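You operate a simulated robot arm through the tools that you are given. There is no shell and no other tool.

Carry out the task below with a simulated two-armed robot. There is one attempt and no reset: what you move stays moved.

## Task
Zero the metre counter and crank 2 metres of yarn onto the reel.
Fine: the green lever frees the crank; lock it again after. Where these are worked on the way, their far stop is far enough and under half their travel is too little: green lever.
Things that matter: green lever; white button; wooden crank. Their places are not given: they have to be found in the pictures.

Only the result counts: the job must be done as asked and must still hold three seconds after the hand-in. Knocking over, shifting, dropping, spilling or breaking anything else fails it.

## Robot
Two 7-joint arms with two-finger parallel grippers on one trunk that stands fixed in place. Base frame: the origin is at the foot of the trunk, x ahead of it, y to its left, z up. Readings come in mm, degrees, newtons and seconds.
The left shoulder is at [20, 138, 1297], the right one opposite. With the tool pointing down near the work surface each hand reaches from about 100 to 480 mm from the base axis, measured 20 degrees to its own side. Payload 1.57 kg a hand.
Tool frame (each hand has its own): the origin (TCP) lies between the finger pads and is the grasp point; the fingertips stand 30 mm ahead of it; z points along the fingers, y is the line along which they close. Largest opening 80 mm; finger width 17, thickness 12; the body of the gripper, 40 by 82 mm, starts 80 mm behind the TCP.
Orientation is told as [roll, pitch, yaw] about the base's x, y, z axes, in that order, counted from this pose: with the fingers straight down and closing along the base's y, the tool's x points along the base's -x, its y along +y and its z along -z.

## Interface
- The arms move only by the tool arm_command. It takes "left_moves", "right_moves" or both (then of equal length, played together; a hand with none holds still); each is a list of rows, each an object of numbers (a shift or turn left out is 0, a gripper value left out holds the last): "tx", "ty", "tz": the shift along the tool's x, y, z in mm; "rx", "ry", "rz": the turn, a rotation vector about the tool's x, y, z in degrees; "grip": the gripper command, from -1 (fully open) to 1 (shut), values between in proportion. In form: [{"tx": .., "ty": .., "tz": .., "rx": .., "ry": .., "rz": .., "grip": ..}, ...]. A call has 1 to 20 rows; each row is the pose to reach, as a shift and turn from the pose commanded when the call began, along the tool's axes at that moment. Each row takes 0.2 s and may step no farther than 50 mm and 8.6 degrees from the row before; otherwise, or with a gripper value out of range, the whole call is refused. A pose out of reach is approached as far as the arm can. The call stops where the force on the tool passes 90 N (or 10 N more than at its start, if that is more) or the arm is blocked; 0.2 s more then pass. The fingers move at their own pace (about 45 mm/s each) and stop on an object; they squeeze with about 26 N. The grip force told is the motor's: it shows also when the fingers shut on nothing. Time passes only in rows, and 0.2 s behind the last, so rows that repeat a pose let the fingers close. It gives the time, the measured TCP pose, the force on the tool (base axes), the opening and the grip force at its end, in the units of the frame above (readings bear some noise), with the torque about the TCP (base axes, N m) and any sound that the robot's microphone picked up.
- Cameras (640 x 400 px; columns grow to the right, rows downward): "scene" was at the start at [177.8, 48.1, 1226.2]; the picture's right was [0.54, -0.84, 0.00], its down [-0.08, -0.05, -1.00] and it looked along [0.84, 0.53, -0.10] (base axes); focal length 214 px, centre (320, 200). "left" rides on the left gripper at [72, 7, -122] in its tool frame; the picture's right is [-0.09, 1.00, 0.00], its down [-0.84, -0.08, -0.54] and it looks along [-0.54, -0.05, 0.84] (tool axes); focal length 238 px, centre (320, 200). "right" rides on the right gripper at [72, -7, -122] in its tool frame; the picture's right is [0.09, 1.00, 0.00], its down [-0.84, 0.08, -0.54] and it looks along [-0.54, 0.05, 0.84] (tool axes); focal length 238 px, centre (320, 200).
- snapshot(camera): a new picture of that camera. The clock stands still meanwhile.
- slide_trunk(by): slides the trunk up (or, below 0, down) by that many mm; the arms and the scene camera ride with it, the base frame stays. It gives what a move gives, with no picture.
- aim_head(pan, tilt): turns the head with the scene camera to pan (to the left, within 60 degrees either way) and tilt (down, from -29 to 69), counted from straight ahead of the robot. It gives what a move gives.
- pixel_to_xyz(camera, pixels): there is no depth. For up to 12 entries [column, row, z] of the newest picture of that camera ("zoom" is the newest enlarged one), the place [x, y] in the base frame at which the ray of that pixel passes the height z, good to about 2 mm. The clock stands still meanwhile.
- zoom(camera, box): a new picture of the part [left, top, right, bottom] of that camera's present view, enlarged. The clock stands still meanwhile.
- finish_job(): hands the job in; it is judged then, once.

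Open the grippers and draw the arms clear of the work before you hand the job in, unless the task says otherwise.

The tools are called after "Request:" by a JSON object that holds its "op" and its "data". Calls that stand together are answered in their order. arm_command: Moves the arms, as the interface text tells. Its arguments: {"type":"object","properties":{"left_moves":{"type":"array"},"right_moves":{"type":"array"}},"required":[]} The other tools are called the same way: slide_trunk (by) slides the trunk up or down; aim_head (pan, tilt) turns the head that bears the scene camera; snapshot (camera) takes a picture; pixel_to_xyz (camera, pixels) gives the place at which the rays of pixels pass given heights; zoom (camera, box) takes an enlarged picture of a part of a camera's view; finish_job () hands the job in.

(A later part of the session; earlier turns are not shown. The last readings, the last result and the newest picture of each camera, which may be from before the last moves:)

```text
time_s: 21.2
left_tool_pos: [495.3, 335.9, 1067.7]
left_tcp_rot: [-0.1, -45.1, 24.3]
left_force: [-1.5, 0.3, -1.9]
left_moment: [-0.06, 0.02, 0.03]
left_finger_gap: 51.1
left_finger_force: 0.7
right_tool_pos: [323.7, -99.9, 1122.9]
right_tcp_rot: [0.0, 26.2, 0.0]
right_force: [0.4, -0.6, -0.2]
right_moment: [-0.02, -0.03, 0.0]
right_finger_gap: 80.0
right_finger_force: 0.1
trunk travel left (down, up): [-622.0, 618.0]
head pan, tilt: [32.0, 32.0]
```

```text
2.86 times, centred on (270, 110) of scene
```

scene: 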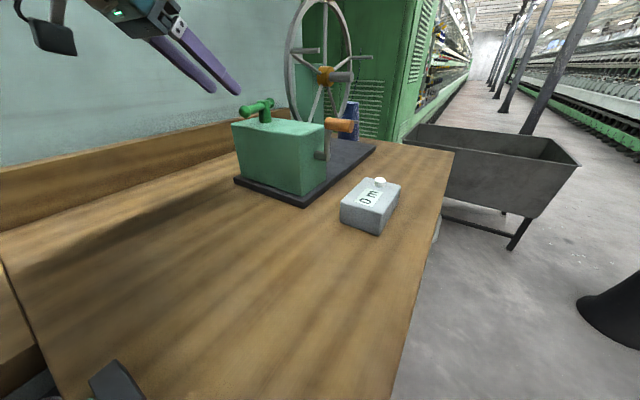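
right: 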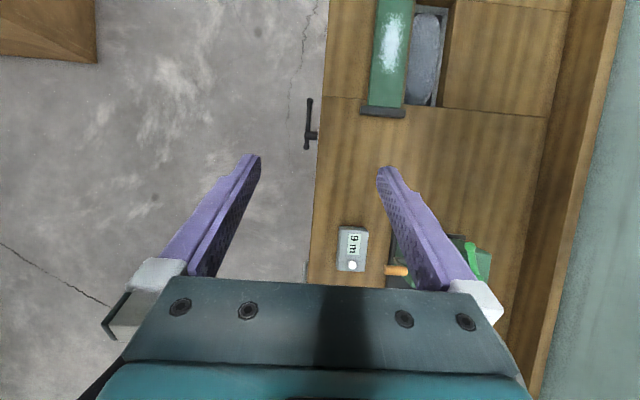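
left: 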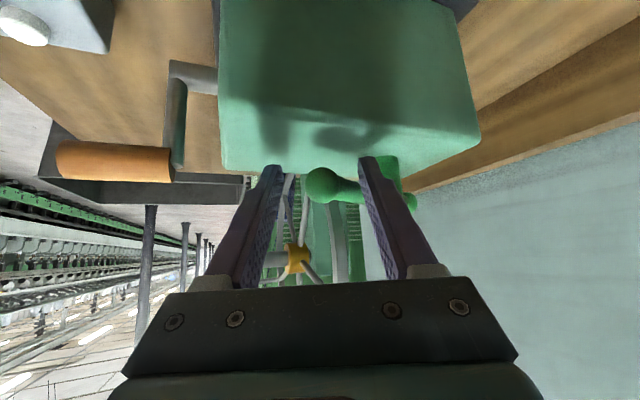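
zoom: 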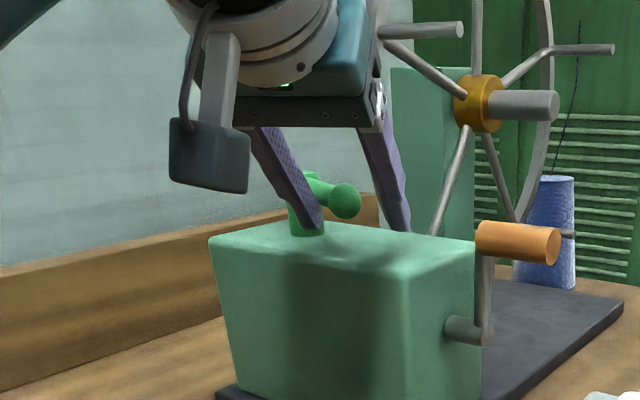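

The lever follows easily; the ball is now swung to roughly 52–55°. I continue the arc toward 84° with a little more yaw, watching the force for the stop.

Request:
{"op": "arm_command", "data": {"left_moves": [{"tx": -5.7, "ty": -9.5, "tz": 5.7, "rx": -2.8, "rz": -2.8}, {"tx": -12.3, "ty": -17.8, "tz": 12.3, "rx": -5.7, "rz": -5.7}]}}

Request:
{"op": "snapshot", "data": {"camera": "left"}}

Request:
{"op": "zoom", "data": {"camera": "scene", "box": [190, 40, 350, 180]}}

```text
time_s: 21.8
left_tool_pos: [519.4, 326.8, 1066.8]
left_tcp_rot: [-0.1, -45.0, 32.4]
left_force: [-2.0, -0.6, -3.4]
left_moment: [-0.08, 0.01, 0.02]
left_finger_gap: 51.0
left_finger_force: 0.2
right_tool_pos: [324.7, -100.7, 1122.1]
right_tcp_rot: [-0.1, 26.1, 0.0]
right_force: [0.2, -0.4, -0.1]
right_moment: [0.01, 0.02, 0.0]
right_finger_gap: 79.9
right_finger_force: 0.0
trunk travel left (down, up): [-622.0, 618.0]
head pan, tilt: [32.0, 32.0]
```

```text
taken
```

left: 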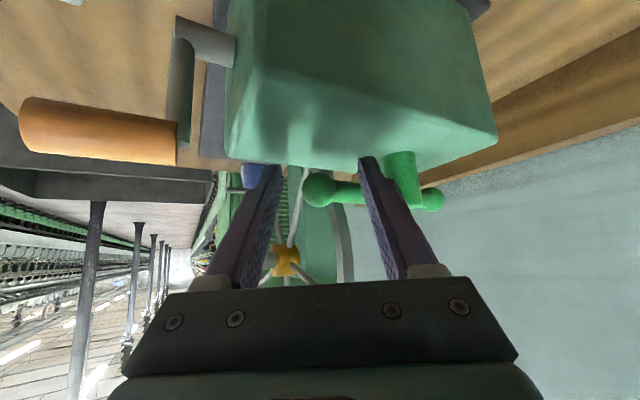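

```text
2.86 times, centred on (270, 110) of scene
```

zoom: 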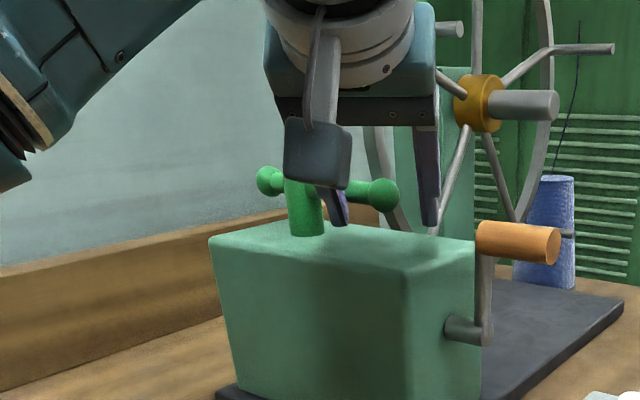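

The lever looks near perpendicular now; I'll measure its two ball ends from the scene camera at z=1061.

Request:
{"op": "pixel_to_xyz", "data": {"camera": "scene", "pixels": [[291, 107.5, 1061], [251.5, 103, 1061]]}}

Request:
{"op": "pixel_to_xyz", "data": {"camera": "left", "pixels": [[318, 190, 1061], [434, 200, 1061]]}}

```text
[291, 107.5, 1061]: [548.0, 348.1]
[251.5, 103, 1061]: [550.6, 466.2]
```

```text
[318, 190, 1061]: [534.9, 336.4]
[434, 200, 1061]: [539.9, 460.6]
```

The bar now lies along y (≈90° swung, about 70° of travel) with little force. I push a little farther in +x to find whether a stop is there.

Request:
{"op": "arm_command", "data": {"left_moves": [{"tx": -3, "ty": -2.7, "tz": 3}, {"tx": -6, "ty": -5.3, "tz": 6}, {"tx": -9, "ty": -8, "tz": 9}]}}

Request:
{"op": "snapshot", "data": {"camera": "left"}}

Request:
{"op": "zoom", "data": {"camera": "scene", "box": [190, 40, 350, 180]}}

```text
time_s: 22.6
left_tool_pos: [527.9, 326.8, 1061.4]
left_tcp_rot: [0.2, -44.3, 32.2]
left_force: [-23.6, -2.4, -10.1]
left_moment: [-0.35, -0.01, 0.72]
left_finger_gap: 58.4
left_finger_force: 4.4
right_tool_pos: [320.6, -101.5, 1120.9]
right_tcp_rot: [0.0, 26.3, -0.1]
right_force: [-0.5, -0.6, -0.5]
right_moment: [0.02, -0.03, 0.01]
right_finger_gap: 80.1
right_finger_force: 0.1
trunk travel left (down, up): [-622.0, 618.0]
head pan, tilt: [32.0, 32.0]
```

```text
taken
```

left: 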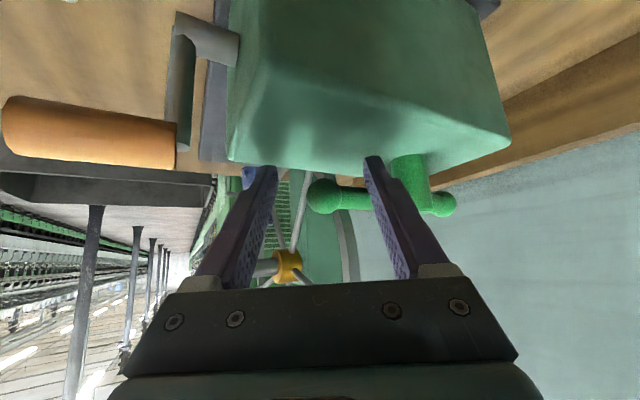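

```text
2.86 times, centred on (270, 110) of scene
```

zoom: 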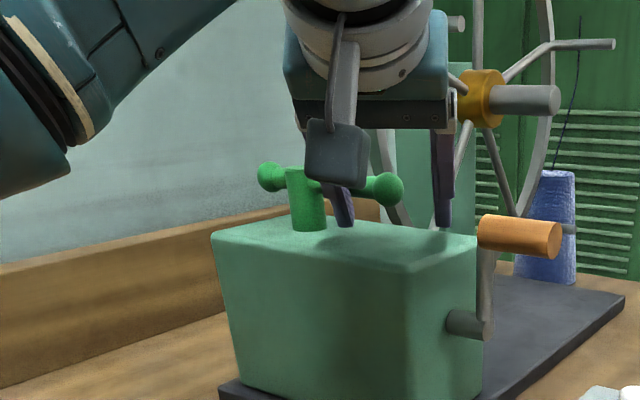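

Force rose to 24 N and the finger gave way, so the lever is at its far stop (≈90°, parallel to y). I relax, withdraw along the tool axis, undo the yaw and open the fingers.

Request:
{"op": "arm_command", "data": {"left_moves": [{"tx": 6, "ty": 5.3, "tz": -6}, {"tx": 6, "ty": 5.3, "tz": -40}, {"tx": 6, "ty": 5, "tz": -85}, {"tx": 6, "ty": 5, "tz": -130}, {"tx": 6, "ty": 5, "tz": -165}, {"tx": 6, "ty": 5, "tz": -165, "rx": 5.6, "rz": 5.6, "grip": -1}, {"tx": 6, "ty": 5, "tz": -165, "rx": 11.3, "rz": 11.3, "grip": -1}, {"tx": 6, "ty": 5, "tz": -165, "rx": 17, "rz": 17, "grip": -1}, {"tx": 6, "ty": 5, "tz": -165, "rx": 22.7, "rz": 22.7, "grip": -1}, {"tx": 6, "ty": 5, "tz": -165, "rx": 22.7, "rz": 22.7, "grip": -1}]}}

Request:
{"op": "snapshot", "data": {"camera": "scene"}}

Request:
{"op": "snapshot", "data": {"camera": "left"}}

```text
time_s: 24.4
left_tool_pos: [439.5, 258.0, 1150.7]
left_tcp_rot: [2.6, -37.5, 1.9]
left_force: [0.6, 0.4, -0.5]
left_moment: [0.0, -0.01, -0.03]
left_finger_gap: 79.9
left_finger_force: 0.0
left hand out of reach, approached as far as the arm can: row 9
right_tool_pos: [323.9, -100.1, 1121.9]
right_tcp_rot: [0.1, 26.0, 0.0]
right_force: [0.7, 0.0, -0.6]
right_moment: [-0.03, 0.01, -0.01]
right_finger_gap: 80.0
right_finger_force: 0.0
trunk travel left (down, up): [-622.0, 618.0]
head pan, tilt: [32.0, 32.0]
stopped in row 9 (left hand): the arm was blocked; the commanded pose is now the measured one
```

```text
taken
```

scene: 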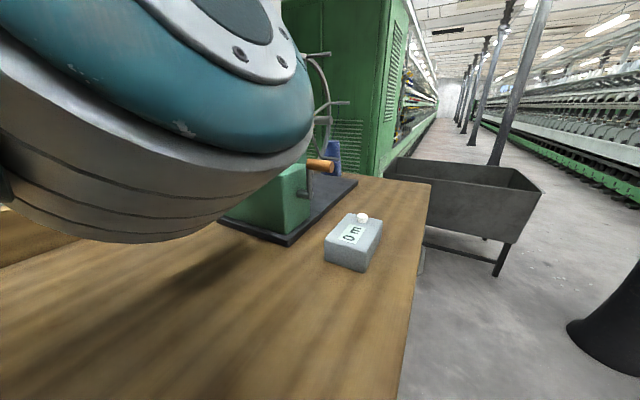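

```text
taken
```

left: 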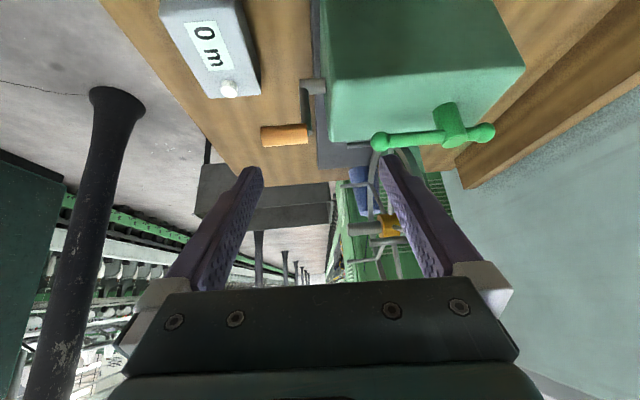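

The arm folded too far and was blocked (elbow close to the head); the lever is clearly parallel to y now in the left view. I move the hand forward and down to unfold it.

Request:
{"op": "arm_command", "data": {"left_moves": [{"tx": 4, "ty": -20, "tz": 22}, {"tx": 8.5, "ty": -40, "tz": 44}, {"tx": 8.5, "ty": -40, "tz": 44}]}}

Request:
{"op": "snapshot", "data": {"camera": "scene"}}

```text
time_s: 25.4
left_tool_pos: [460.9, 257.1, 1118.8]
left_tcp_rot: [6.4, -38.7, 3.2]
left_force: [-0.6, 0.4, -0.1]
left_moment: [0.01, 0.01, -0.01]
left_finger_gap: 79.8
left_finger_force: 0.2
right_tool_pos: [324.4, -99.5, 1122.9]
right_tcp_rot: [0.2, 26.1, 0.0]
right_force: [-0.8, 0.8, -0.7]
right_moment: [0.0, 0.0, 0.01]
right_finger_gap: 80.1
right_finger_force: 0.2
trunk travel left (down, up): [-622.0, 618.0]
head pan, tilt: [32.0, 32.0]
stopped in row 3 (left hand): the arm was blocked; the commanded pose is now the measured one
```

```text
taken
```

scene: 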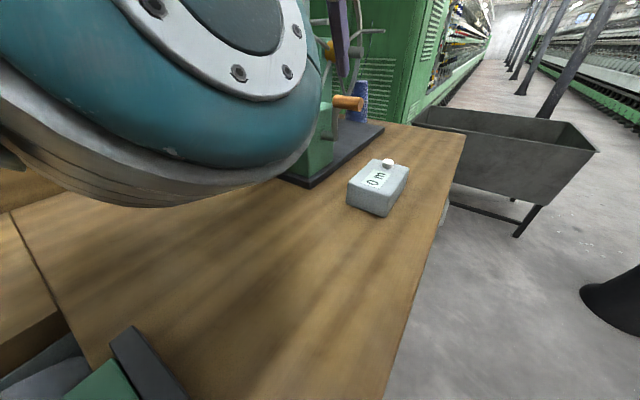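

The elbow is against the head (filling the scene view). I move the hand forward/left to stretch the arm and free the elbow, then will raise the trunk to lower the arm relative to the head.

Request:
{"op": "arm_command", "data": {"left_moves": [{"tx": -13, "ty": 10, "tz": 5}, {"tx": -26, "ty": 20, "tz": 10}, {"tx": -39, "ty": 30, "tz": 15}, {"tx": -39, "ty": 30, "tz": 15}]}}

Request:
{"op": "snapshot", "data": {"camera": "scene"}}

```text
time_s: 26.4
left_tool_pos: [498.0, 286.3, 1131.7]
left_tcp_rot: [6.2, -38.4, 3.0]
left_force: [0.1, -0.7, 0.5]
left_moment: [-0.02, -0.02, -0.03]
left_finger_gap: 80.2
left_finger_force: 0.2
right_tool_pos: [324.4, -100.4, 1122.1]
right_tcp_rot: [0.0, 26.0, 0.0]
right_force: [-0.3, -0.2, -0.6]
right_moment: [-0.01, 0.01, 0.02]
right_finger_gap: 80.0
right_finger_force: 0.1
trunk travel left (down, up): [-622.0, 618.0]
head pan, tilt: [32.0, 32.0]
```

```text
taken
```

scene: 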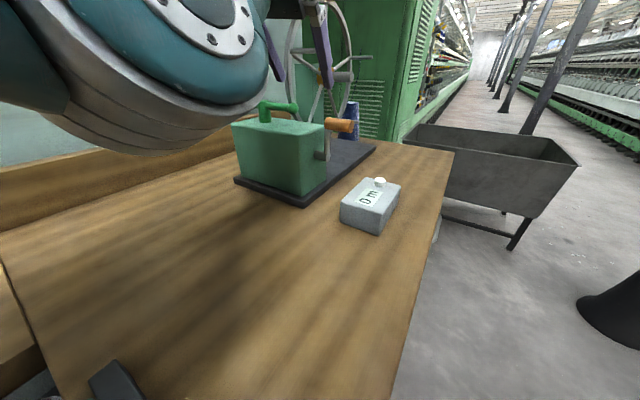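

The head view is normal again. I raise the trunk 60 mm, so the hand works lower relative to the shoulder.

Request:
{"op": "slide_trunk", "data": {"by": 60}}

Request:
{"op": "arm_command", "data": {"left_moves": [{"tx": 11, "ty": -10, "tz": 8, "rx": 2.8, "ry": -2.2, "rz": 0.7}, {"tx": 22, "ty": -20, "tz": 16, "rx": 5.5, "ry": -4.4, "rz": 1.4}, {"tx": 33, "ty": -30, "tz": 25, "rx": 8.3, "ry": -6.6, "rz": 2.1}, {"tx": 33, "ty": -30, "tz": 25, "rx": 8.3, "ry": -6.6, "rz": 2.1}]}}

Request:
{"op": "snapshot", "data": {"camera": "scene"}}

```text
time_s: 27.4
left_tool_pos: [497.6, 285.3, 1192.1]
left_tcp_rot: [6.3, -38.4, 3.0]
left_force: [0.8, -0.1, 0.2]
left_moment: [-0.02, 0.01, -0.02]
left_finger_gap: 79.8
left_finger_force: 0.1
right_tool_pos: [324.9, -100.1, 1183.6]
right_tcp_rot: [-0.1, 26.1, 0.0]
right_force: [0.2, -0.9, -0.3]
right_moment: [0.02, 0.04, -0.02]
right_finger_gap: 80.2
right_finger_force: 0.1
trunk travel left (down, up): [-682.0, 558.0]
head pan, tilt: [32.0, 32.0]
```

```text
time_s: 28.4
left_tool_pos: [491.7, 258.7, 1148.9]
left_tcp_rot: [0.1, -44.9, -0.1]
left_force: [0.2, 0.4, -0.2]
left_moment: [-0.02, 0.01, 0.02]
left_finger_gap: 79.9
left_finger_force: 0.2
right_tool_pos: [323.6, -101.5, 1181.8]
right_tcp_rot: [0.0, 26.0, -0.1]
right_force: [0.1, 0.5, -0.4]
right_moment: [-0.01, 0.04, 0.01]
right_finger_gap: 79.9
right_finger_force: 0.1
trunk travel left (down, up): [-682.0, 558.0]
head pan, tilt: [32.0, 32.0]
```

```text
taken
```

scene: 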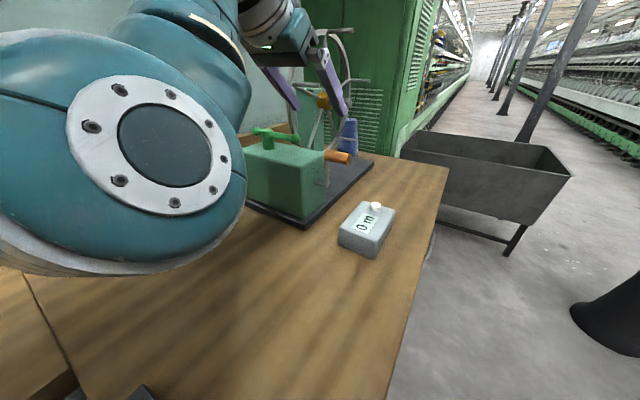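

The elbow is now lower and clear. I rotate the hand −90° about its own axis (so it closes across the handle) while shifting to the pre-grasp near (476,218,1114).

Request:
{"op": "arm_command", "data": {"left_moves": [{"tx": 3.3, "ty": -3.6, "tz": 1.2, "rz": -8.2}, {"tx": 6.5, "ty": -7.3, "tz": 2.4, "rz": -16.4}, {"tx": 9.8, "ty": -11, "tz": 3.6, "rz": -24.5}, {"tx": 13, "ty": -14.5, "tz": 4.9, "rz": -32.7}, {"tx": 16.4, "ty": -18, "tz": 6, "rz": -40.9}, {"tx": 19.6, "ty": -22, "tz": 7.3, "rz": -49}, {"tx": 23, "ty": -25.5, "tz": 8.5, "rz": -57.3}, {"tx": 26, "ty": -29, "tz": 9.7, "rz": -65.5}, {"tx": 29.5, "ty": -33, "tz": 11, "rz": -73.6}, {"tx": 32.7, "ty": -36.4, "tz": 12.2, "rz": -81.8}, {"tx": 36, "ty": -40, "tz": 13.4, "rz": -90}, {"tx": 36, "ty": -40, "tz": 13.4, "rz": -90}]}}

Request:
{"op": "snapshot", "data": {"camera": "scene"}}

Request:
{"op": "snapshot", "data": {"camera": "left"}}

```text
time_s: 31.0
left_tool_pos: [474.1, 241.4, 1116.1]
left_tcp_rot: [-45.0, -2.1, 91.8]
left_force: [-0.8, 0.2, 1.0]
left_moment: [-0.01, 0.02, 0.02]
left_finger_gap: 80.0
left_finger_force: 0.1
right_tool_pos: [323.2, -100.7, 1183.0]
right_tcp_rot: [-0.1, 26.2, 0.0]
right_force: [0.3, 0.6, 0.8]
right_moment: [-0.01, 0.0, -0.01]
right_finger_gap: 79.7
right_finger_force: 0.1
trunk travel left (down, up): [-682.0, 558.0]
head pan, tilt: [32.0, 32.0]
```

```text
taken
```

scene: 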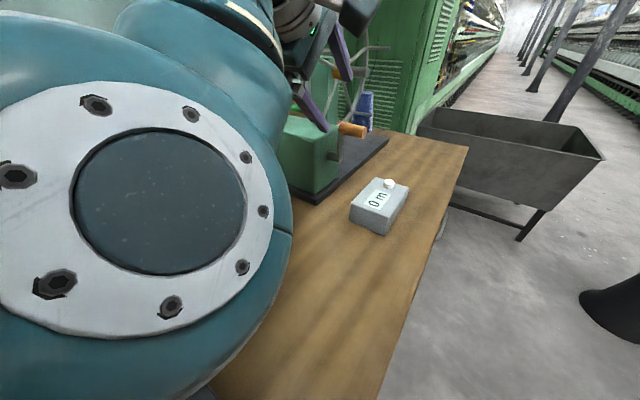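

```text
taken
```

left: 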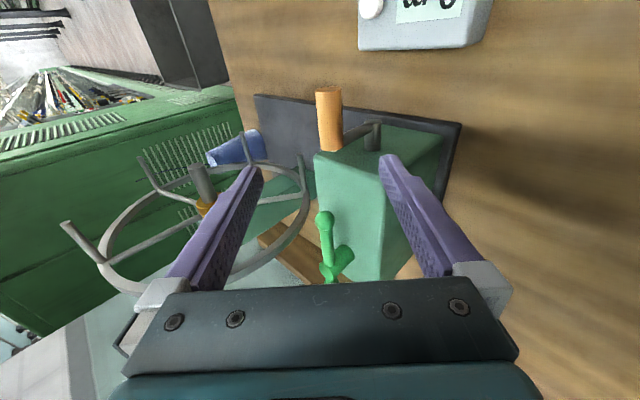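

The −90° roll swung the elbow against the head (y lags 23 mm). I undo this roll along the same path, then will retrace to recover the earlier elbow-out posture.

Request:
{"op": "arm_command", "data": {"left_moves": [{"tx": -3.7, "ty": -3.3, "tz": -1.2, "rz": 8.2}, {"tx": -7.3, "ty": -6.5, "tz": -2.4, "rz": 16.4}, {"tx": -11, "ty": -9.8, "tz": -3.6, "rz": 24.5}, {"tx": -14.5, "ty": -13, "tz": -4.9, "rz": 32.7}, {"tx": -18, "ty": -16.4, "tz": -6, "rz": 40.9}, {"tx": -22, "ty": -19.6, "tz": -7.3, "rz": 49}, {"tx": -25.5, "ty": -23, "tz": -8.5, "rz": 57.3}, {"tx": -29, "ty": -26, "tz": -9.7, "rz": 65.5}, {"tx": -33, "ty": -29.5, "tz": -11, "rz": 73.6}, {"tx": -36.4, "ty": -32.7, "tz": -12.2, "rz": 81.8}, {"tx": -41, "ty": -36, "tz": -13.4, "rz": 90}, {"tx": -41, "ty": -36, "tz": -13.4, "rz": 90}]}}

Request:
{"op": "snapshot", "data": {"camera": "scene"}}

```text
time_s: 33.6
left_tool_pos: [491.9, 261.3, 1149.7]
left_tcp_rot: [0.2, -44.7, -0.4]
left_force: [0.0, 0.2, -0.2]
left_moment: [0.0, 0.01, -0.04]
left_finger_gap: 79.9
left_finger_force: 0.0
right_tool_pos: [322.9, -100.7, 1182.0]
right_tcp_rot: [-0.1, 26.1, 0.1]
right_force: [0.2, 0.0, -0.3]
right_moment: [-0.04, 0.0, -0.02]
right_finger_gap: 80.1
right_finger_force: 0.1
trunk travel left (down, up): [-682.0, 558.0]
head pan, tilt: [32.0, 32.0]
```

```text
taken
```

scene: 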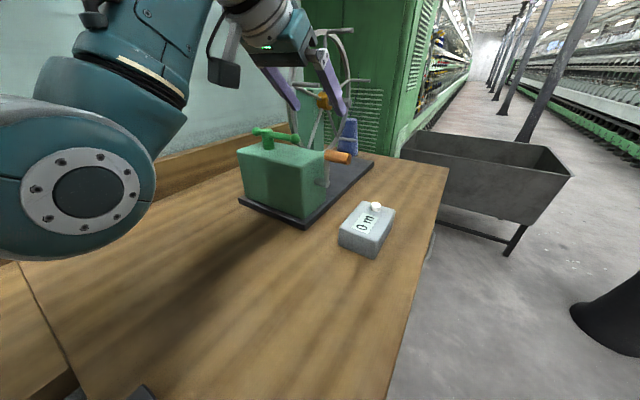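

The elbow has swung well out to the left now. Rolling the other way (+) should keep it out, so I plan a grasp with yaw 20°, pitch −45°, roll +104°; first the yaw and shift to about (474,195,1100).

Request:
{"op": "arm_command", "data": {"left_moves": [{"tx": 12, "ty": -16.5, "tz": 5.6, "rx": -3.5, "rz": -3.5}, {"tx": 24, "ty": -33, "tz": 11.3, "rx": -7, "rz": -7}, {"tx": 36, "ty": -49.5, "tz": 17, "rx": -10.6, "rz": -10.6}, {"tx": 48, "ty": -66, "tz": 22.6, "rx": -14.1, "rz": -14.1}, {"tx": 48, "ty": -66, "tz": 22.6, "rx": -14.1, "rz": -14.1}]}}

Request:
{"op": "snapshot", "data": {"camera": "scene"}}

```text
time_s: 34.8
left_tool_pos: [472.6, 192.9, 1098.7]
left_tcp_rot: [0.3, -44.9, 19.7]
left_force: [1.0, 1.6, -0.8]
left_moment: [-0.02, 0.01, -0.03]
left_finger_gap: 79.9
left_finger_force: 0.1
right_tool_pos: [324.9, -99.9, 1182.4]
right_tcp_rot: [0.0, 26.1, 0.0]
right_force: [-0.8, 1.0, -0.2]
right_moment: [-0.01, -0.01, 0.03]
right_finger_gap: 80.1
right_finger_force: 0.0
trunk travel left (down, up): [-682.0, 558.0]
head pan, tilt: [32.0, 32.0]
```

```text
taken
```

scene: 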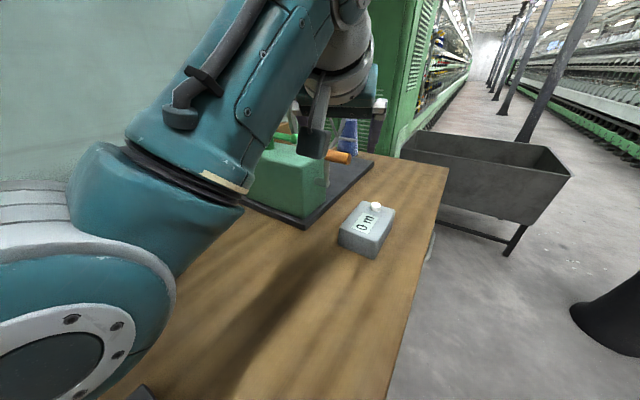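

The elbow is now low-left, clear of the head. I roll the hand +52° about its axis as the first half.

Request:
{"op": "arm_command", "data": {"left_moves": [{"rz": 8}, {"rz": 16}, {"rz": 24.5}, {"rz": 33}, {"rz": 41.5}, {"rz": 50}, {"rz": 52}]}}

Request:
{"op": "snapshot", "data": {"camera": "scene"}}

```text
time_s: 36.4
left_tool_pos: [471.5, 193.9, 1099.9]
left_tcp_rot: [38.3, -25.6, -41.4]
left_force: [0.3, 0.1, -0.4]
left_moment: [-0.01, 0.0, 0.02]
left_finger_gap: 79.9
left_finger_force: 0.2
right_tool_pos: [324.8, -101.3, 1184.0]
right_tcp_rot: [0.0, 26.1, -0.1]
right_force: [-0.5, 0.3, 0.1]
right_moment: [-0.01, -0.02, -0.01]
right_finger_gap: 79.9
right_finger_force: 0.0
trunk travel left (down, up): [-682.0, 558.0]
head pan, tilt: [32.0, 32.0]
```

```text
taken
```

scene: 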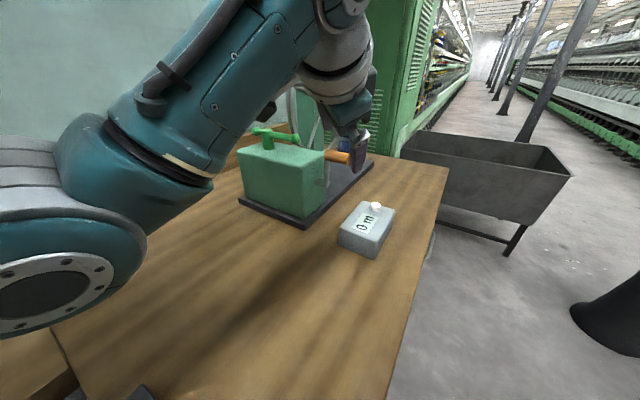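

The roll in this direction draws the elbow away, as hoped. I finish the roll with another +52°.

Request:
{"op": "arm_command", "data": {"left_moves": [{"rz": 8}, {"rz": 16}, {"rz": 24.5}, {"rz": 33}, {"rz": 41.5}, {"rz": 50}, {"rz": 52.4}]}}

Request:
{"op": "snapshot", "data": {"camera": "scene"}}

Request:
{"op": "snapshot", "data": {"camera": "left"}}

```text
time_s: 38.0
left_tool_pos: [471.9, 194.8, 1099.8]
left_tcp_rot: [43.9, 10.4, -80.6]
left_force: [0.0, -0.4, 0.5]
left_moment: [0.0, 0.02, 0.01]
left_finger_gap: 79.8
left_finger_force: 0.0
right_tool_pos: [324.3, -100.1, 1183.6]
right_tcp_rot: [0.0, 26.2, 0.1]
right_force: [-0.5, 0.4, -0.1]
right_moment: [0.0, -0.03, -0.02]
right_finger_gap: 80.1
right_finger_force: 0.2
trunk travel left (down, up): [-682.0, 558.0]
head pan, tilt: [32.0, 32.0]
```

```text
taken
```

scene: 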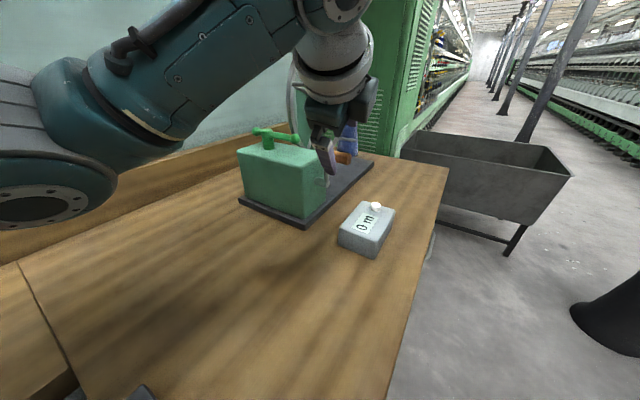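

```text
taken
```

left: 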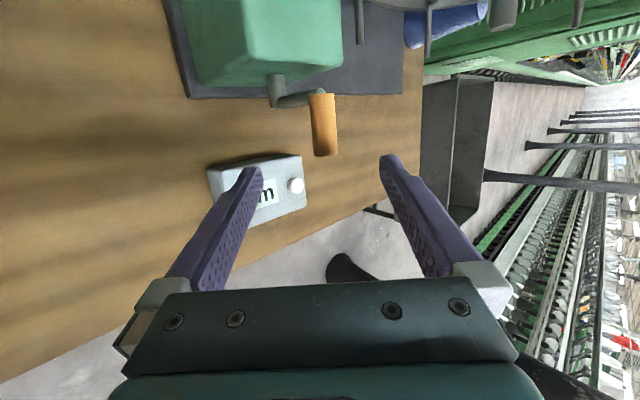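

The hand is now correctly oriented with the elbow well clear; in the left view the handle (318–326, 95–153) lies between the fingers. I zoom both cameras to refine the handle and shaft positions.

Request:
{"op": "zoom", "data": {"camera": "left", "box": [240, 50, 400, 200]}}

Request:
{"op": "zoom", "data": {"camera": "scene", "box": [280, 110, 400, 230]}}

```text
2.67 times, centred on (320, 125) of left
```

zoom: 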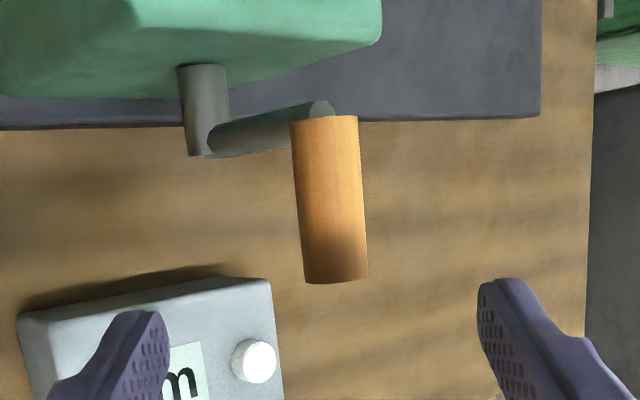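

```text
3.33 times, centred on (340, 170) of scene
```

zoom: 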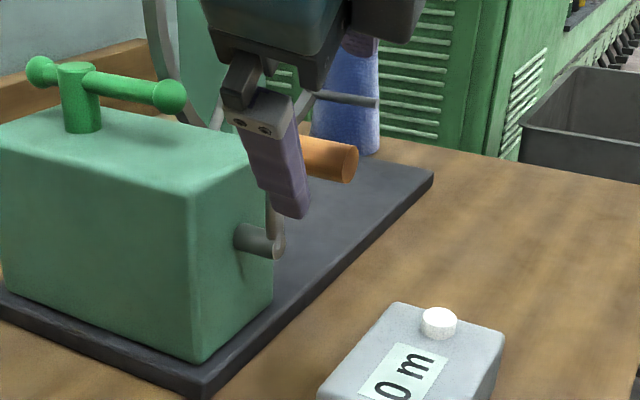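

I triangulate handle outer end and shaft end with these pixels.

Request:
{"op": "pixel_to_xyz", "data": {"camera": "left", "pixels": [[325.6, 152, 1050], [325.6, 152, 1040], [321.5, 94.25, 1050], [321.5, 94.25, 1040], [273.9, 107, 990], [273.9, 107, 980]]}}

Request:
{"op": "pixel_to_xyz", "data": {"camera": "scene", "pixels": [[349, 158.9, 1050], [349, 158.9, 1040], [327.1, 182.9, 990], [327.1, 182.9, 980]]}}

```text
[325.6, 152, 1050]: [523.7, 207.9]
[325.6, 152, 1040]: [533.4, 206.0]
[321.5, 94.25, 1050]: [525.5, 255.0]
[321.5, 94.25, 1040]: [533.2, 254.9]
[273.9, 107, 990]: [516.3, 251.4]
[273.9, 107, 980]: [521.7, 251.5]
```

```text
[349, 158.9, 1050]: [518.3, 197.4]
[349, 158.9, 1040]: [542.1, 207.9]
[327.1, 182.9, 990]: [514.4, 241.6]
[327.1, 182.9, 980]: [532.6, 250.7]
```

Handle centre ≈ (528, ·, 1045), its outer end at y≈206; shaft axis ≈ (522, ·, 985). I advance so the fingers straddle the handle at y≈214 and look before closing.

Request:
{"op": "arm_command", "data": {"left_moves": [{"tx": 0, "ty": 1, "tz": 27}, {"tx": 0, "ty": 2, "tz": 54}, {"tx": 0, "ty": 3, "tz": 80}, {"tx": 0, "ty": 3, "tz": 80}]}}

Request:
{"op": "snapshot", "data": {"camera": "left"}}

Request:
{"op": "zoom", "data": {"camera": "scene", "box": [260, 80, 420, 240]}}

```text
time_s: 39.0
left_tool_pos: [526.3, 213.9, 1045.4]
left_tcp_rot: [44.0, 10.3, -80.5]
left_force: [-0.1, -0.2, 0.0]
left_moment: [-0.05, -0.01, 0.01]
left_finger_gap: 80.1
left_finger_force: 0.0
right_tool_pos: [325.2, -100.2, 1183.1]
right_tcp_rot: [0.0, 26.1, 0.0]
right_force: [0.9, -0.8, -0.6]
right_moment: [0.0, 0.0, 0.02]
right_finger_gap: 79.9
right_finger_force: 0.1
trunk travel left (down, up): [-682.0, 558.0]
head pan, tilt: [32.0, 32.0]
```

```text
taken
```

left: 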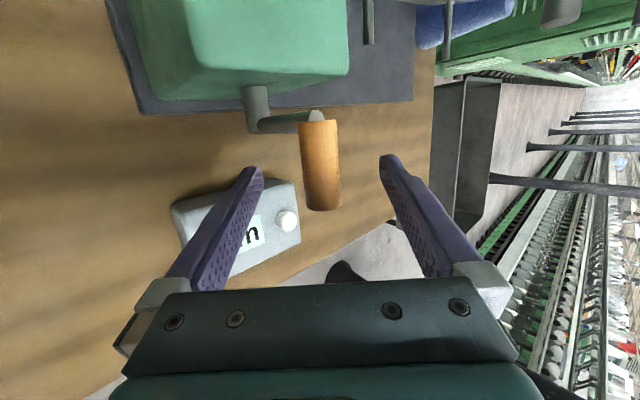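

```text
2.50 times, centred on (340, 160) of scene
```

zoom: 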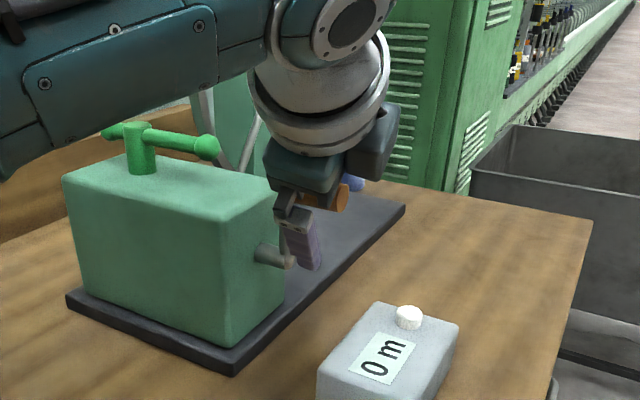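

TCP projects to about (319,192), right on the handle near its outer end. I shift 6 mm inward along the handle and close the fingers.

Request:
{"op": "arm_command", "data": {"left_moves": [{"tx": 5.8, "tz": 1.4}, {"tx": 5.8, "tz": 1.4, "grip": 1}, {"tx": 5.8, "tz": 1.4, "grip": 1}, {"tx": 5.8, "tz": 1.4, "grip": 1}, {"tx": 5.8, "tz": 1.4, "grip": 1}, {"tx": 5.8, "tz": 1.4, "grip": 1}]}}

Request:
{"op": "snapshot", "data": {"camera": "left"}}

```text
time_s: 40.4
left_tool_pos: [528.2, 219.2, 1045.7]
left_tcp_rot: [44.1, 10.2, -80.5]
left_force: [-0.5, -0.6, 6.2]
left_moment: [-0.1, 0.06, 0.02]
left_finger_gap: 21.7
left_finger_force: 27.6
right_tool_pos: [323.6, -99.9, 1182.6]
right_tcp_rot: [0.0, 26.1, 0.0]
right_force: [0.0, 0.0, -0.6]
right_moment: [0.0, -0.02, 0.05]
right_finger_gap: 80.0
right_finger_force: 0.2
trunk travel left (down, up): [-682.0, 558.0]
head pan, tilt: [32.0, 32.0]
```

```text
taken
```

left: 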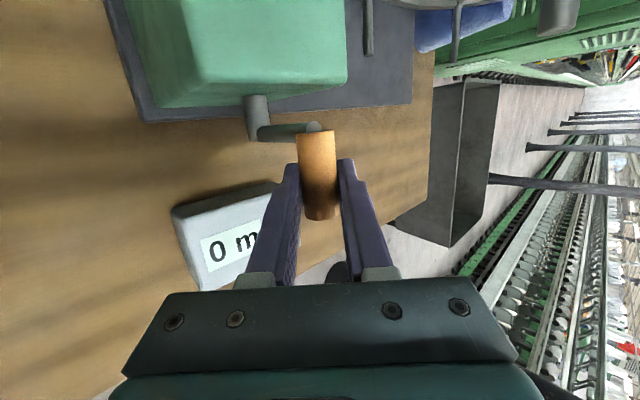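

The handle is gripped (gap 21.7, 27.6 N) and the counter label "0 m" is visible from the left camera. I try the first 20° of crank arc with the top moving away (+x).

Request:
{"op": "arm_command", "data": {"left_moves": [{"tx": -0.9, "ty": 3.6, "tz": 3.7}, {"tx": -1.9, "ty": 7.0, "tz": 7.5}, {"tx": -3, "ty": 9.8, "tz": 11.8}, {"tx": -4.0, "ty": 12.5, "tz": 16.2}]}}

Request:
{"op": "snapshot", "data": {"camera": "left"}}

```text
time_s: 41.4
left_tool_pos: [548.3, 218.6, 1041.4]
left_tcp_rot: [44.1, 10.2, -80.5]
left_force: [-2.4, -2.6, 6.4]
left_moment: [0.35, 0.21, 0.45]
left_finger_gap: 21.8
left_finger_force: 34.7
right_tool_pos: [325.0, -100.1, 1183.1]
right_tcp_rot: [-0.1, 26.0, 0.0]
right_force: [-0.1, -0.3, 0.4]
right_moment: [0.04, -0.03, 0.0]
right_finger_gap: 79.8
right_finger_force: 0.0
trunk travel left (down, up): [-682.0, 558.0]
head pan, tilt: [32.0, 32.0]
```

```text
taken
```

left: 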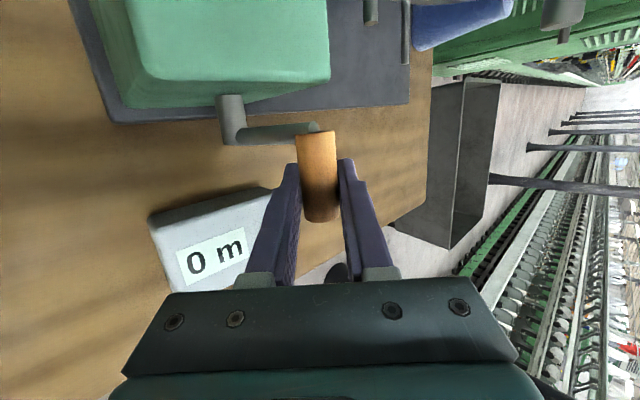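

The crank turns with little force. I continue the arc (centre ≈ (523,985), r≈61) to about 85°.

Request:
{"op": "arm_command", "data": {"left_moves": [{"tx": -4, "ty": 3.5, "tz": 16.1}, {"tx": -7.9, "ty": 3.3, "tz": 31.5}, {"tx": -11.6, "ty": -1, "tz": 46.3}, {"tx": -14.9, "ty": -9.1, "tz": 59.7}]}}

Request:
{"op": "snapshot", "data": {"camera": "left"}}

Request:
{"op": "snapshot", "data": {"camera": "scene"}}

```text
time_s: 42.4
left_tool_pos: [595.7, 218.5, 1001.0]
left_tcp_rot: [45.3, 10.1, -80.6]
left_force: [31.3, 3.2, 20.2]
left_moment: [0.07, 0.58, 0.5]
left_finger_gap: 21.6
left_finger_force: 34.4
right_tool_pos: [330.6, -100.6, 1186.2]
right_tcp_rot: [0.1, 25.7, -0.1]
right_force: [-0.7, -0.1, 0.6]
right_moment: [0.01, 0.01, -0.02]
right_finger_gap: 80.0
right_finger_force: 0.0
trunk travel left (down, up): [-682.0, 558.0]
head pan, tilt: [32.0, 32.0]
```

```text
taken
```

left: 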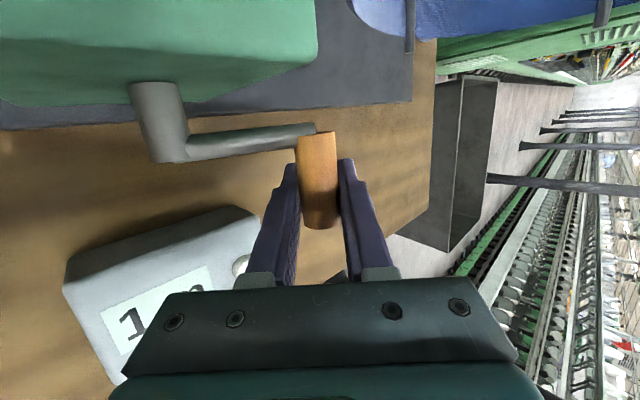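

```text
taken
```

scene: 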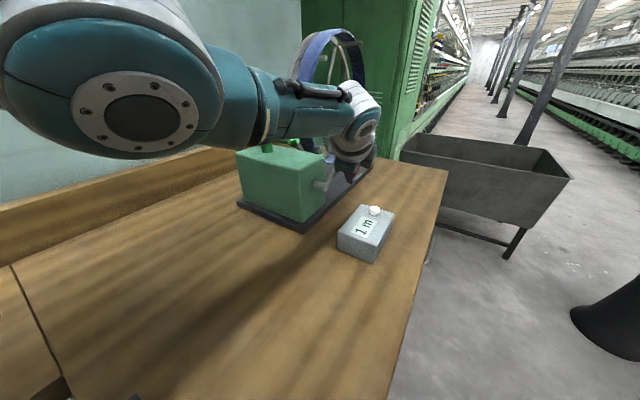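

The counter already reads "1 m" after roughly 70°, and the force (31,20 N) says the true circle is bigger than assumed. I zoom to re-measure shaft and handle.

Request:
{"op": "zoom", "data": {"camera": "left", "box": [60, 60, 380, 260]}}

Request:
{"op": "zoom", "data": {"camera": "scene", "box": [230, 20, 410, 270]}}

Request:
{"op": "pixel_to_xyz", "data": {"camera": "left", "pixels": [[165, 150, 1000], [165, 150, 980], [165, 150, 960], [145, 90, 1000], [145, 90, 980], [145, 90, 960]]}}

```text
2.00 times, centred on (220, 160) of left
```

zoom: 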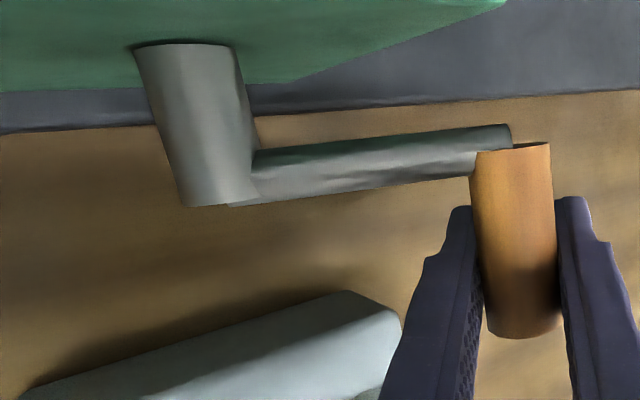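

```text
1.60 times, centred on (320, 145) of scene
```

zoom: 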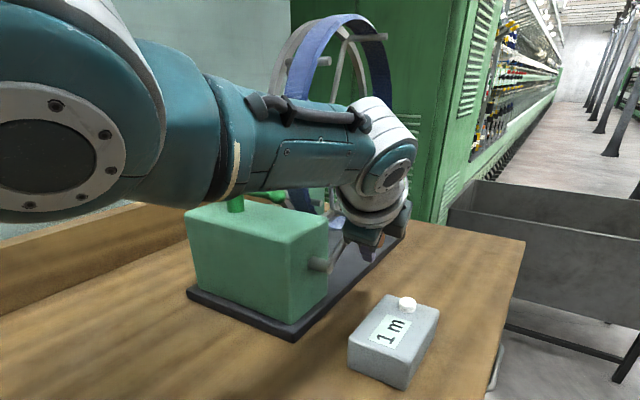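

```text
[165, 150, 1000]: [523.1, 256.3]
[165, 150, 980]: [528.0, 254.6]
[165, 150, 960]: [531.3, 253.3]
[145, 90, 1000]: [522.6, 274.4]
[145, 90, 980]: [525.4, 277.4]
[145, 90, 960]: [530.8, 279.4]
```

The refined centre is ≈ (531, 974) with r≈70, which fits all three handle positions. I relax the command back onto that circle at the current angle (~67°) and check the force.

Request:
{"op": "arm_command", "data": {"left_moves": [{"ty": 8}, {"ty": 16}, {"ty": 16}]}}

Request:
{"op": "zoom", "data": {"camera": "scene", "box": [230, 20, 410, 270]}}

```text
time_s: 43.2
left_tool_pos: [594.1, 218.9, 1000.8]
left_tcp_rot: [43.8, 10.2, -80.5]
left_force: [9.4, -2.0, 0.4]
left_moment: [-0.24, -0.07, -0.14]
left_finger_gap: 21.3
left_finger_force: 35.2
right_tool_pos: [326.2, -100.5, 1182.6]
right_tcp_rot: [0.0, 26.0, 0.0]
right_force: [-0.6, -0.5, -0.1]
right_moment: [-0.03, 0.0, 0.02]
right_finger_gap: 80.1
right_finger_force: 0.1
trunk travel left (down, up): [-682.0, 558.0]
head pan, tilt: [32.0, 32.0]
```

```text
1.60 times, centred on (320, 145) of scene
```

zoom: 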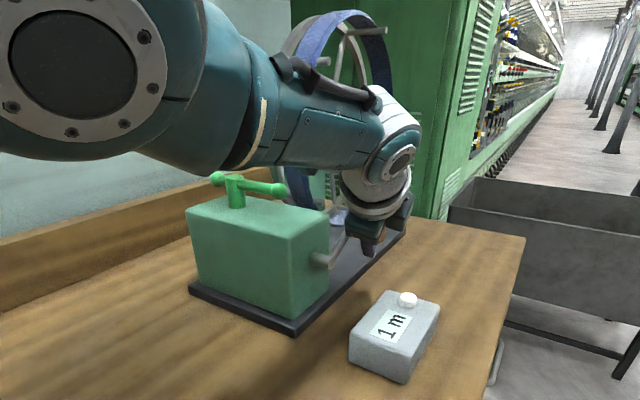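

Force is down to 9 N; the counter reads "1 m". I proceed along the arc in about 13–15° steps, checking the counter each time.

Request:
{"op": "arm_command", "data": {"left_moves": [{"tx": -1.8, "ty": -2.8, "tz": 7}, {"tx": -3.6, "ty": -6.4, "tz": 14.4}]}}

Request:
{"op": "zoom", "data": {"camera": "scene", "box": [230, 20, 410, 270]}}

```text
time_s: 43.8
left_tool_pos: [598.1, 218.1, 997.0]
left_tcp_rot: [44.8, 10.1, -80.6]
left_force: [23.4, -1.6, 14.3]
left_moment: [-0.07, 0.5, 0.26]
left_finger_gap: 21.4
left_finger_force: 34.7
left hand out of reach, approached as far as the arm can: row 1, 2
right_tool_pos: [328.4, -100.2, 1184.3]
right_tcp_rot: [0.0, 25.8, 0.0]
right_force: [0.0, -0.1, 0.0]
right_moment: [0.01, -0.01, 0.0]
right_finger_gap: 80.2
right_finger_force: 0.1
trunk travel left (down, up): [-682.0, 558.0]
head pan, tilt: [32.0, 32.0]
```

```text
1.60 times, centred on (320, 145) of scene
```

zoom: 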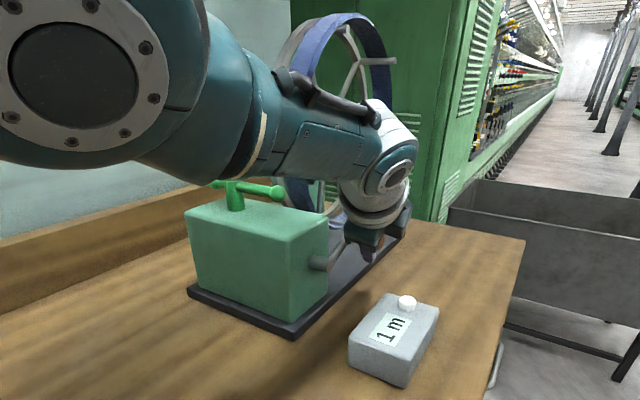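

The arm is at its reach limit here with the 45° tool. I tilt the hand 20° more toward horizontal about the handle's own axis (TCP fixed) to gain reach.

Request:
{"op": "arm_command", "data": {"left_moves": [{"rx": -6.5, "rz": -1.6}, {"rx": -13, "rz": -3.2}, {"rx": -19.4, "rz": -4.8}, {"rx": -19.4, "rz": -4.8}]}}

Request:
{"op": "zoom", "data": {"camera": "scene", "box": [230, 20, 410, 270]}}

Request:
{"op": "snapshot", "data": {"camera": "left"}}

```text
time_s: 44.8
left_tool_pos: [598.8, 218.5, 998.8]
left_tcp_rot: [64.7, 6.2, -77.7]
left_force: [31.8, -1.6, 13.8]
left_moment: [0.11, 0.36, 0.52]
left_finger_gap: 21.3
left_finger_force: 34.6
right_tool_pos: [328.4, -101.3, 1184.6]
right_tcp_rot: [-0.1, 25.6, 0.0]
right_force: [-0.3, -0.4, 0.5]
right_moment: [-0.02, -0.02, 0.02]
right_finger_gap: 79.9
right_finger_force: 0.0
trunk travel left (down, up): [-682.0, 558.0]
head pan, tilt: [32.0, 32.0]
```

```text
1.60 times, centred on (320, 145) of scene
```

zoom: 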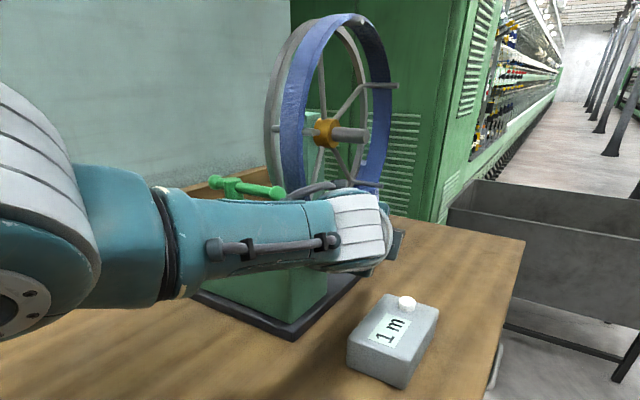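

```text
taken
```

left: 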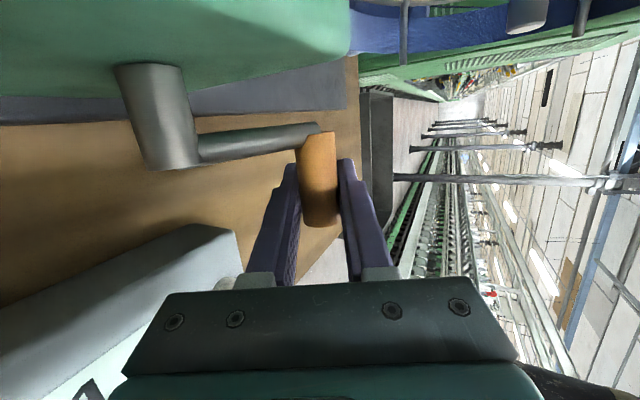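

Orientation is fine, but 34 N of purely radial force remains: my command sits inside the true circle. I shift the command 8 mm outward (+x) and watch the force.

Request:
{"op": "arm_command", "data": {"left_moves": [{"tx": -0.9, "ty": 1.8, "tz": 3.5}, {"tx": -1.7, "ty": 3.6, "tz": 6.9}, {"tx": -1.7, "ty": 3.6, "tz": 6.9}]}}

```text
time_s: 45.6
left_tool_pos: [600.5, 219.9, 990.6]
left_tcp_rot: [63.8, 6.3, -77.6]
left_force: [12.3, -3.0, 3.0]
left_moment: [0.24, 0.07, 0.45]
left_finger_gap: 21.3
left_finger_force: 33.9
right_tool_pos: [326.6, -100.8, 1183.0]
right_tcp_rot: [0.0, 26.0, -0.1]
right_force: [0.8, -0.5, 0.4]
right_moment: [-0.04, 0.02, -0.01]
right_finger_gap: 80.0
right_finger_force: 0.1
trunk travel left (down, up): [-682.0, 558.0]
head pan, tilt: [32.0, 32.0]
```

Force fell to 12 N, so the stiffness is ≈2.7 N/mm and the circle is about centre (530,973), r≈72.5. I continue to 90°.

Request:
{"op": "arm_command", "data": {"left_moves": [{"tx": -1.6, "ty": -4.5, "tz": 8}, {"tx": -3.2, "ty": -11.8, "tz": 12.8}, {"tx": -3.2, "ty": -11.8, "tz": 12.8}]}}

Request:
{"op": "zoom", "data": {"camera": "scene", "box": [230, 20, 410, 270]}}

```text
time_s: 46.4
left_tool_pos: [600.8, 218.9, 981.9]
left_tcp_rot: [63.7, 6.1, -77.9]
left_force: [3.8, -11.8, 2.2]
left_moment: [0.05, 0.11, 0.11]
left_finger_gap: 21.4
left_finger_force: 34.5
left hand out of reach, approached as far as the arm can: row 1, 2, 3
right_tool_pos: [325.1, -102.3, 1183.2]
right_tcp_rot: [-0.1, 26.0, -0.1]
right_force: [-0.7, -0.1, 0.0]
right_moment: [-0.02, -0.03, -0.02]
right_finger_gap: 79.9
right_finger_force: 0.1
trunk travel left (down, up): [-682.0, 558.0]
head pan, tilt: [32.0, 32.0]
```

```text
1.60 times, centred on (320, 145) of scene
```

zoom: 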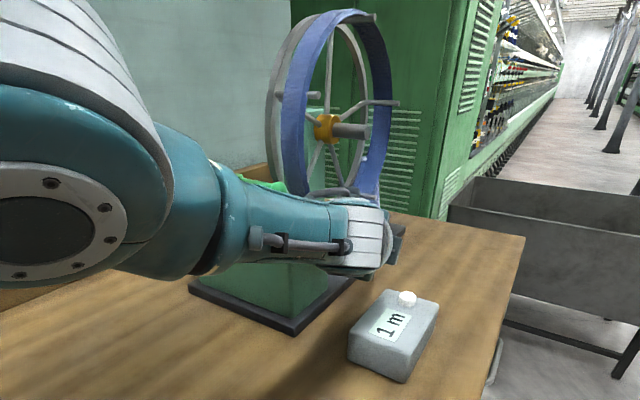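

The arm is at its reach limit again at θ≈83°. Since the handle's motion here is straight down, I can use the trunk itself: slide down 12 mm while holding the handle, and check the counter.

Request:
{"op": "slide_trunk", "data": {"by": -12}}

Request:
{"op": "zoom", "data": {"camera": "scene", "box": [230, 20, 410, 270]}}

```text
time_s: 47.0
left_tool_pos: [601.6, 220.5, 970.5]
left_tcp_rot: [63.8, 6.3, -77.8]
left_force: [10.2, -10.1, -2.5]
left_moment: [-0.03, -0.11, -0.08]
left_finger_gap: 21.6
left_finger_force: 34.3
right_tool_pos: [325.7, -101.8, 1171.0]
right_tcp_rot: [-0.1, 26.0, -0.2]
right_force: [-0.4, -0.1, 0.1]
right_moment: [-0.01, -0.02, -0.04]
right_finger_gap: 79.9
right_finger_force: 0.0
trunk travel left (down, up): [-670.0, 570.0]
head pan, tilt: [32.0, 32.0]
```

```text
1.60 times, centred on (320, 145) of scene
```

zoom: 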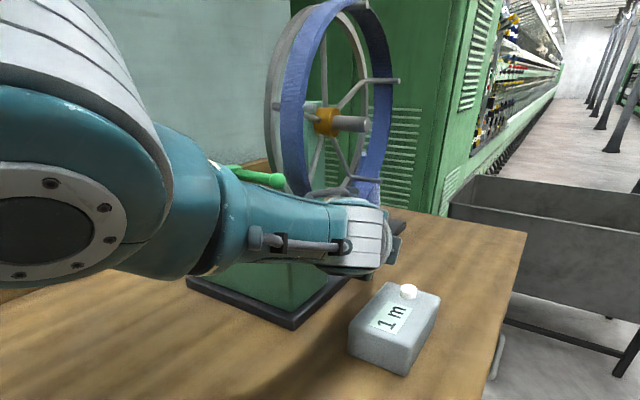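

The slide cranked it smoothly to θ≈92° (z 970), counter still "1 m". I slide another 16 mm down.

Request:
{"op": "slide_trunk", "data": {"by": -16}}

Request:
{"op": "zoom", "data": {"camera": "scene", "box": [230, 20, 410, 270]}}

```text
time_s: 47.6
left_tool_pos: [599.4, 221.1, 952.9]
left_tcp_rot: [63.4, 6.3, -77.7]
left_force: [0.9, -10.4, -4.0]
left_moment: [0.2, -0.2, 0.11]
left_finger_gap: 21.2
left_finger_force: 34.5
right_tool_pos: [323.6, -101.8, 1155.4]
right_tcp_rot: [-0.1, 26.2, -0.1]
right_force: [-0.9, -0.9, 0.2]
right_moment: [0.02, -0.01, -0.01]
right_finger_gap: 80.1
right_finger_force: 0.0
trunk travel left (down, up): [-654.0, 586.0]
head pan, tilt: [32.0, 32.0]
```

```text
1.60 times, centred on (320, 145) of scene
```

zoom: 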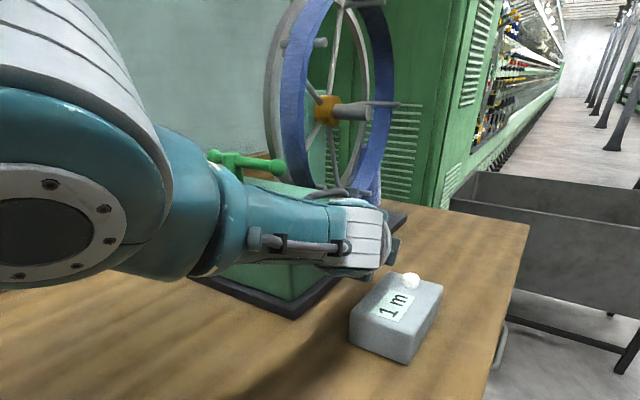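

Now at θ≈106°, counter still "1 m". I'll have to re-grasp to pass the bottom, so I first test whether the crank stays put by itself: opening the fingers only slightly (to ~32 mm) while staying around the handle.

Request:
{"op": "arm_command", "data": {"left_moves": [{"grip": 0.2}, {"grip": 0.2}, {"grip": 0.2}, {"grip": 0.2}]}}

Request:
{"op": "snapshot", "data": {"camera": "left"}}

Request:
{"op": "zoom", "data": {"camera": "scene", "box": [230, 20, 410, 270]}}

```text
time_s: 48.6
left_tool_pos: [602.2, 223.2, 954.4]
left_tcp_rot: [63.7, 6.4, -77.7]
left_force: [0.2, 0.4, 0.6]
left_moment: [-0.04, 0.01, 0.04]
left_finger_gap: 32.2
left_finger_force: 0.1
right_tool_pos: [324.1, -100.8, 1154.5]
right_tcp_rot: [0.0, 26.1, 0.0]
right_force: [-0.1, 0.4, 0.3]
right_moment: [-0.02, -0.03, 0.01]
right_finger_gap: 80.1
right_finger_force: 0.0
trunk travel left (down, up): [-654.0, 586.0]
head pan, tilt: [32.0, 32.0]
```

```text
taken
```

left: 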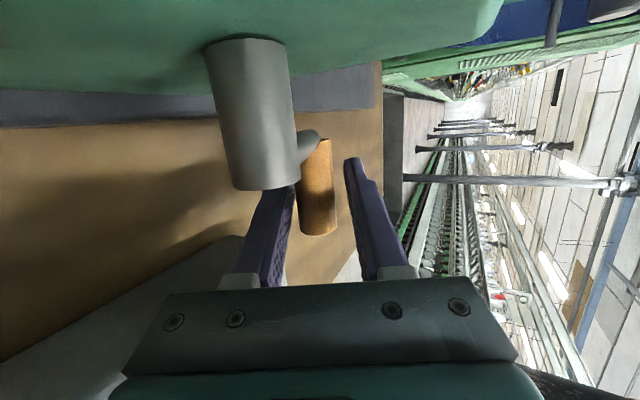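

```text
1.60 times, centred on (320, 145) of scene
```

zoom: 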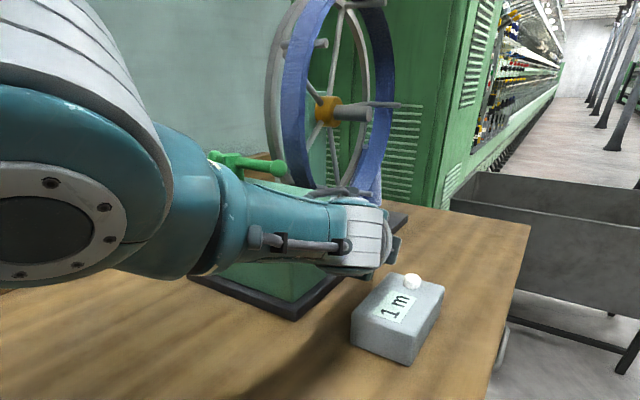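

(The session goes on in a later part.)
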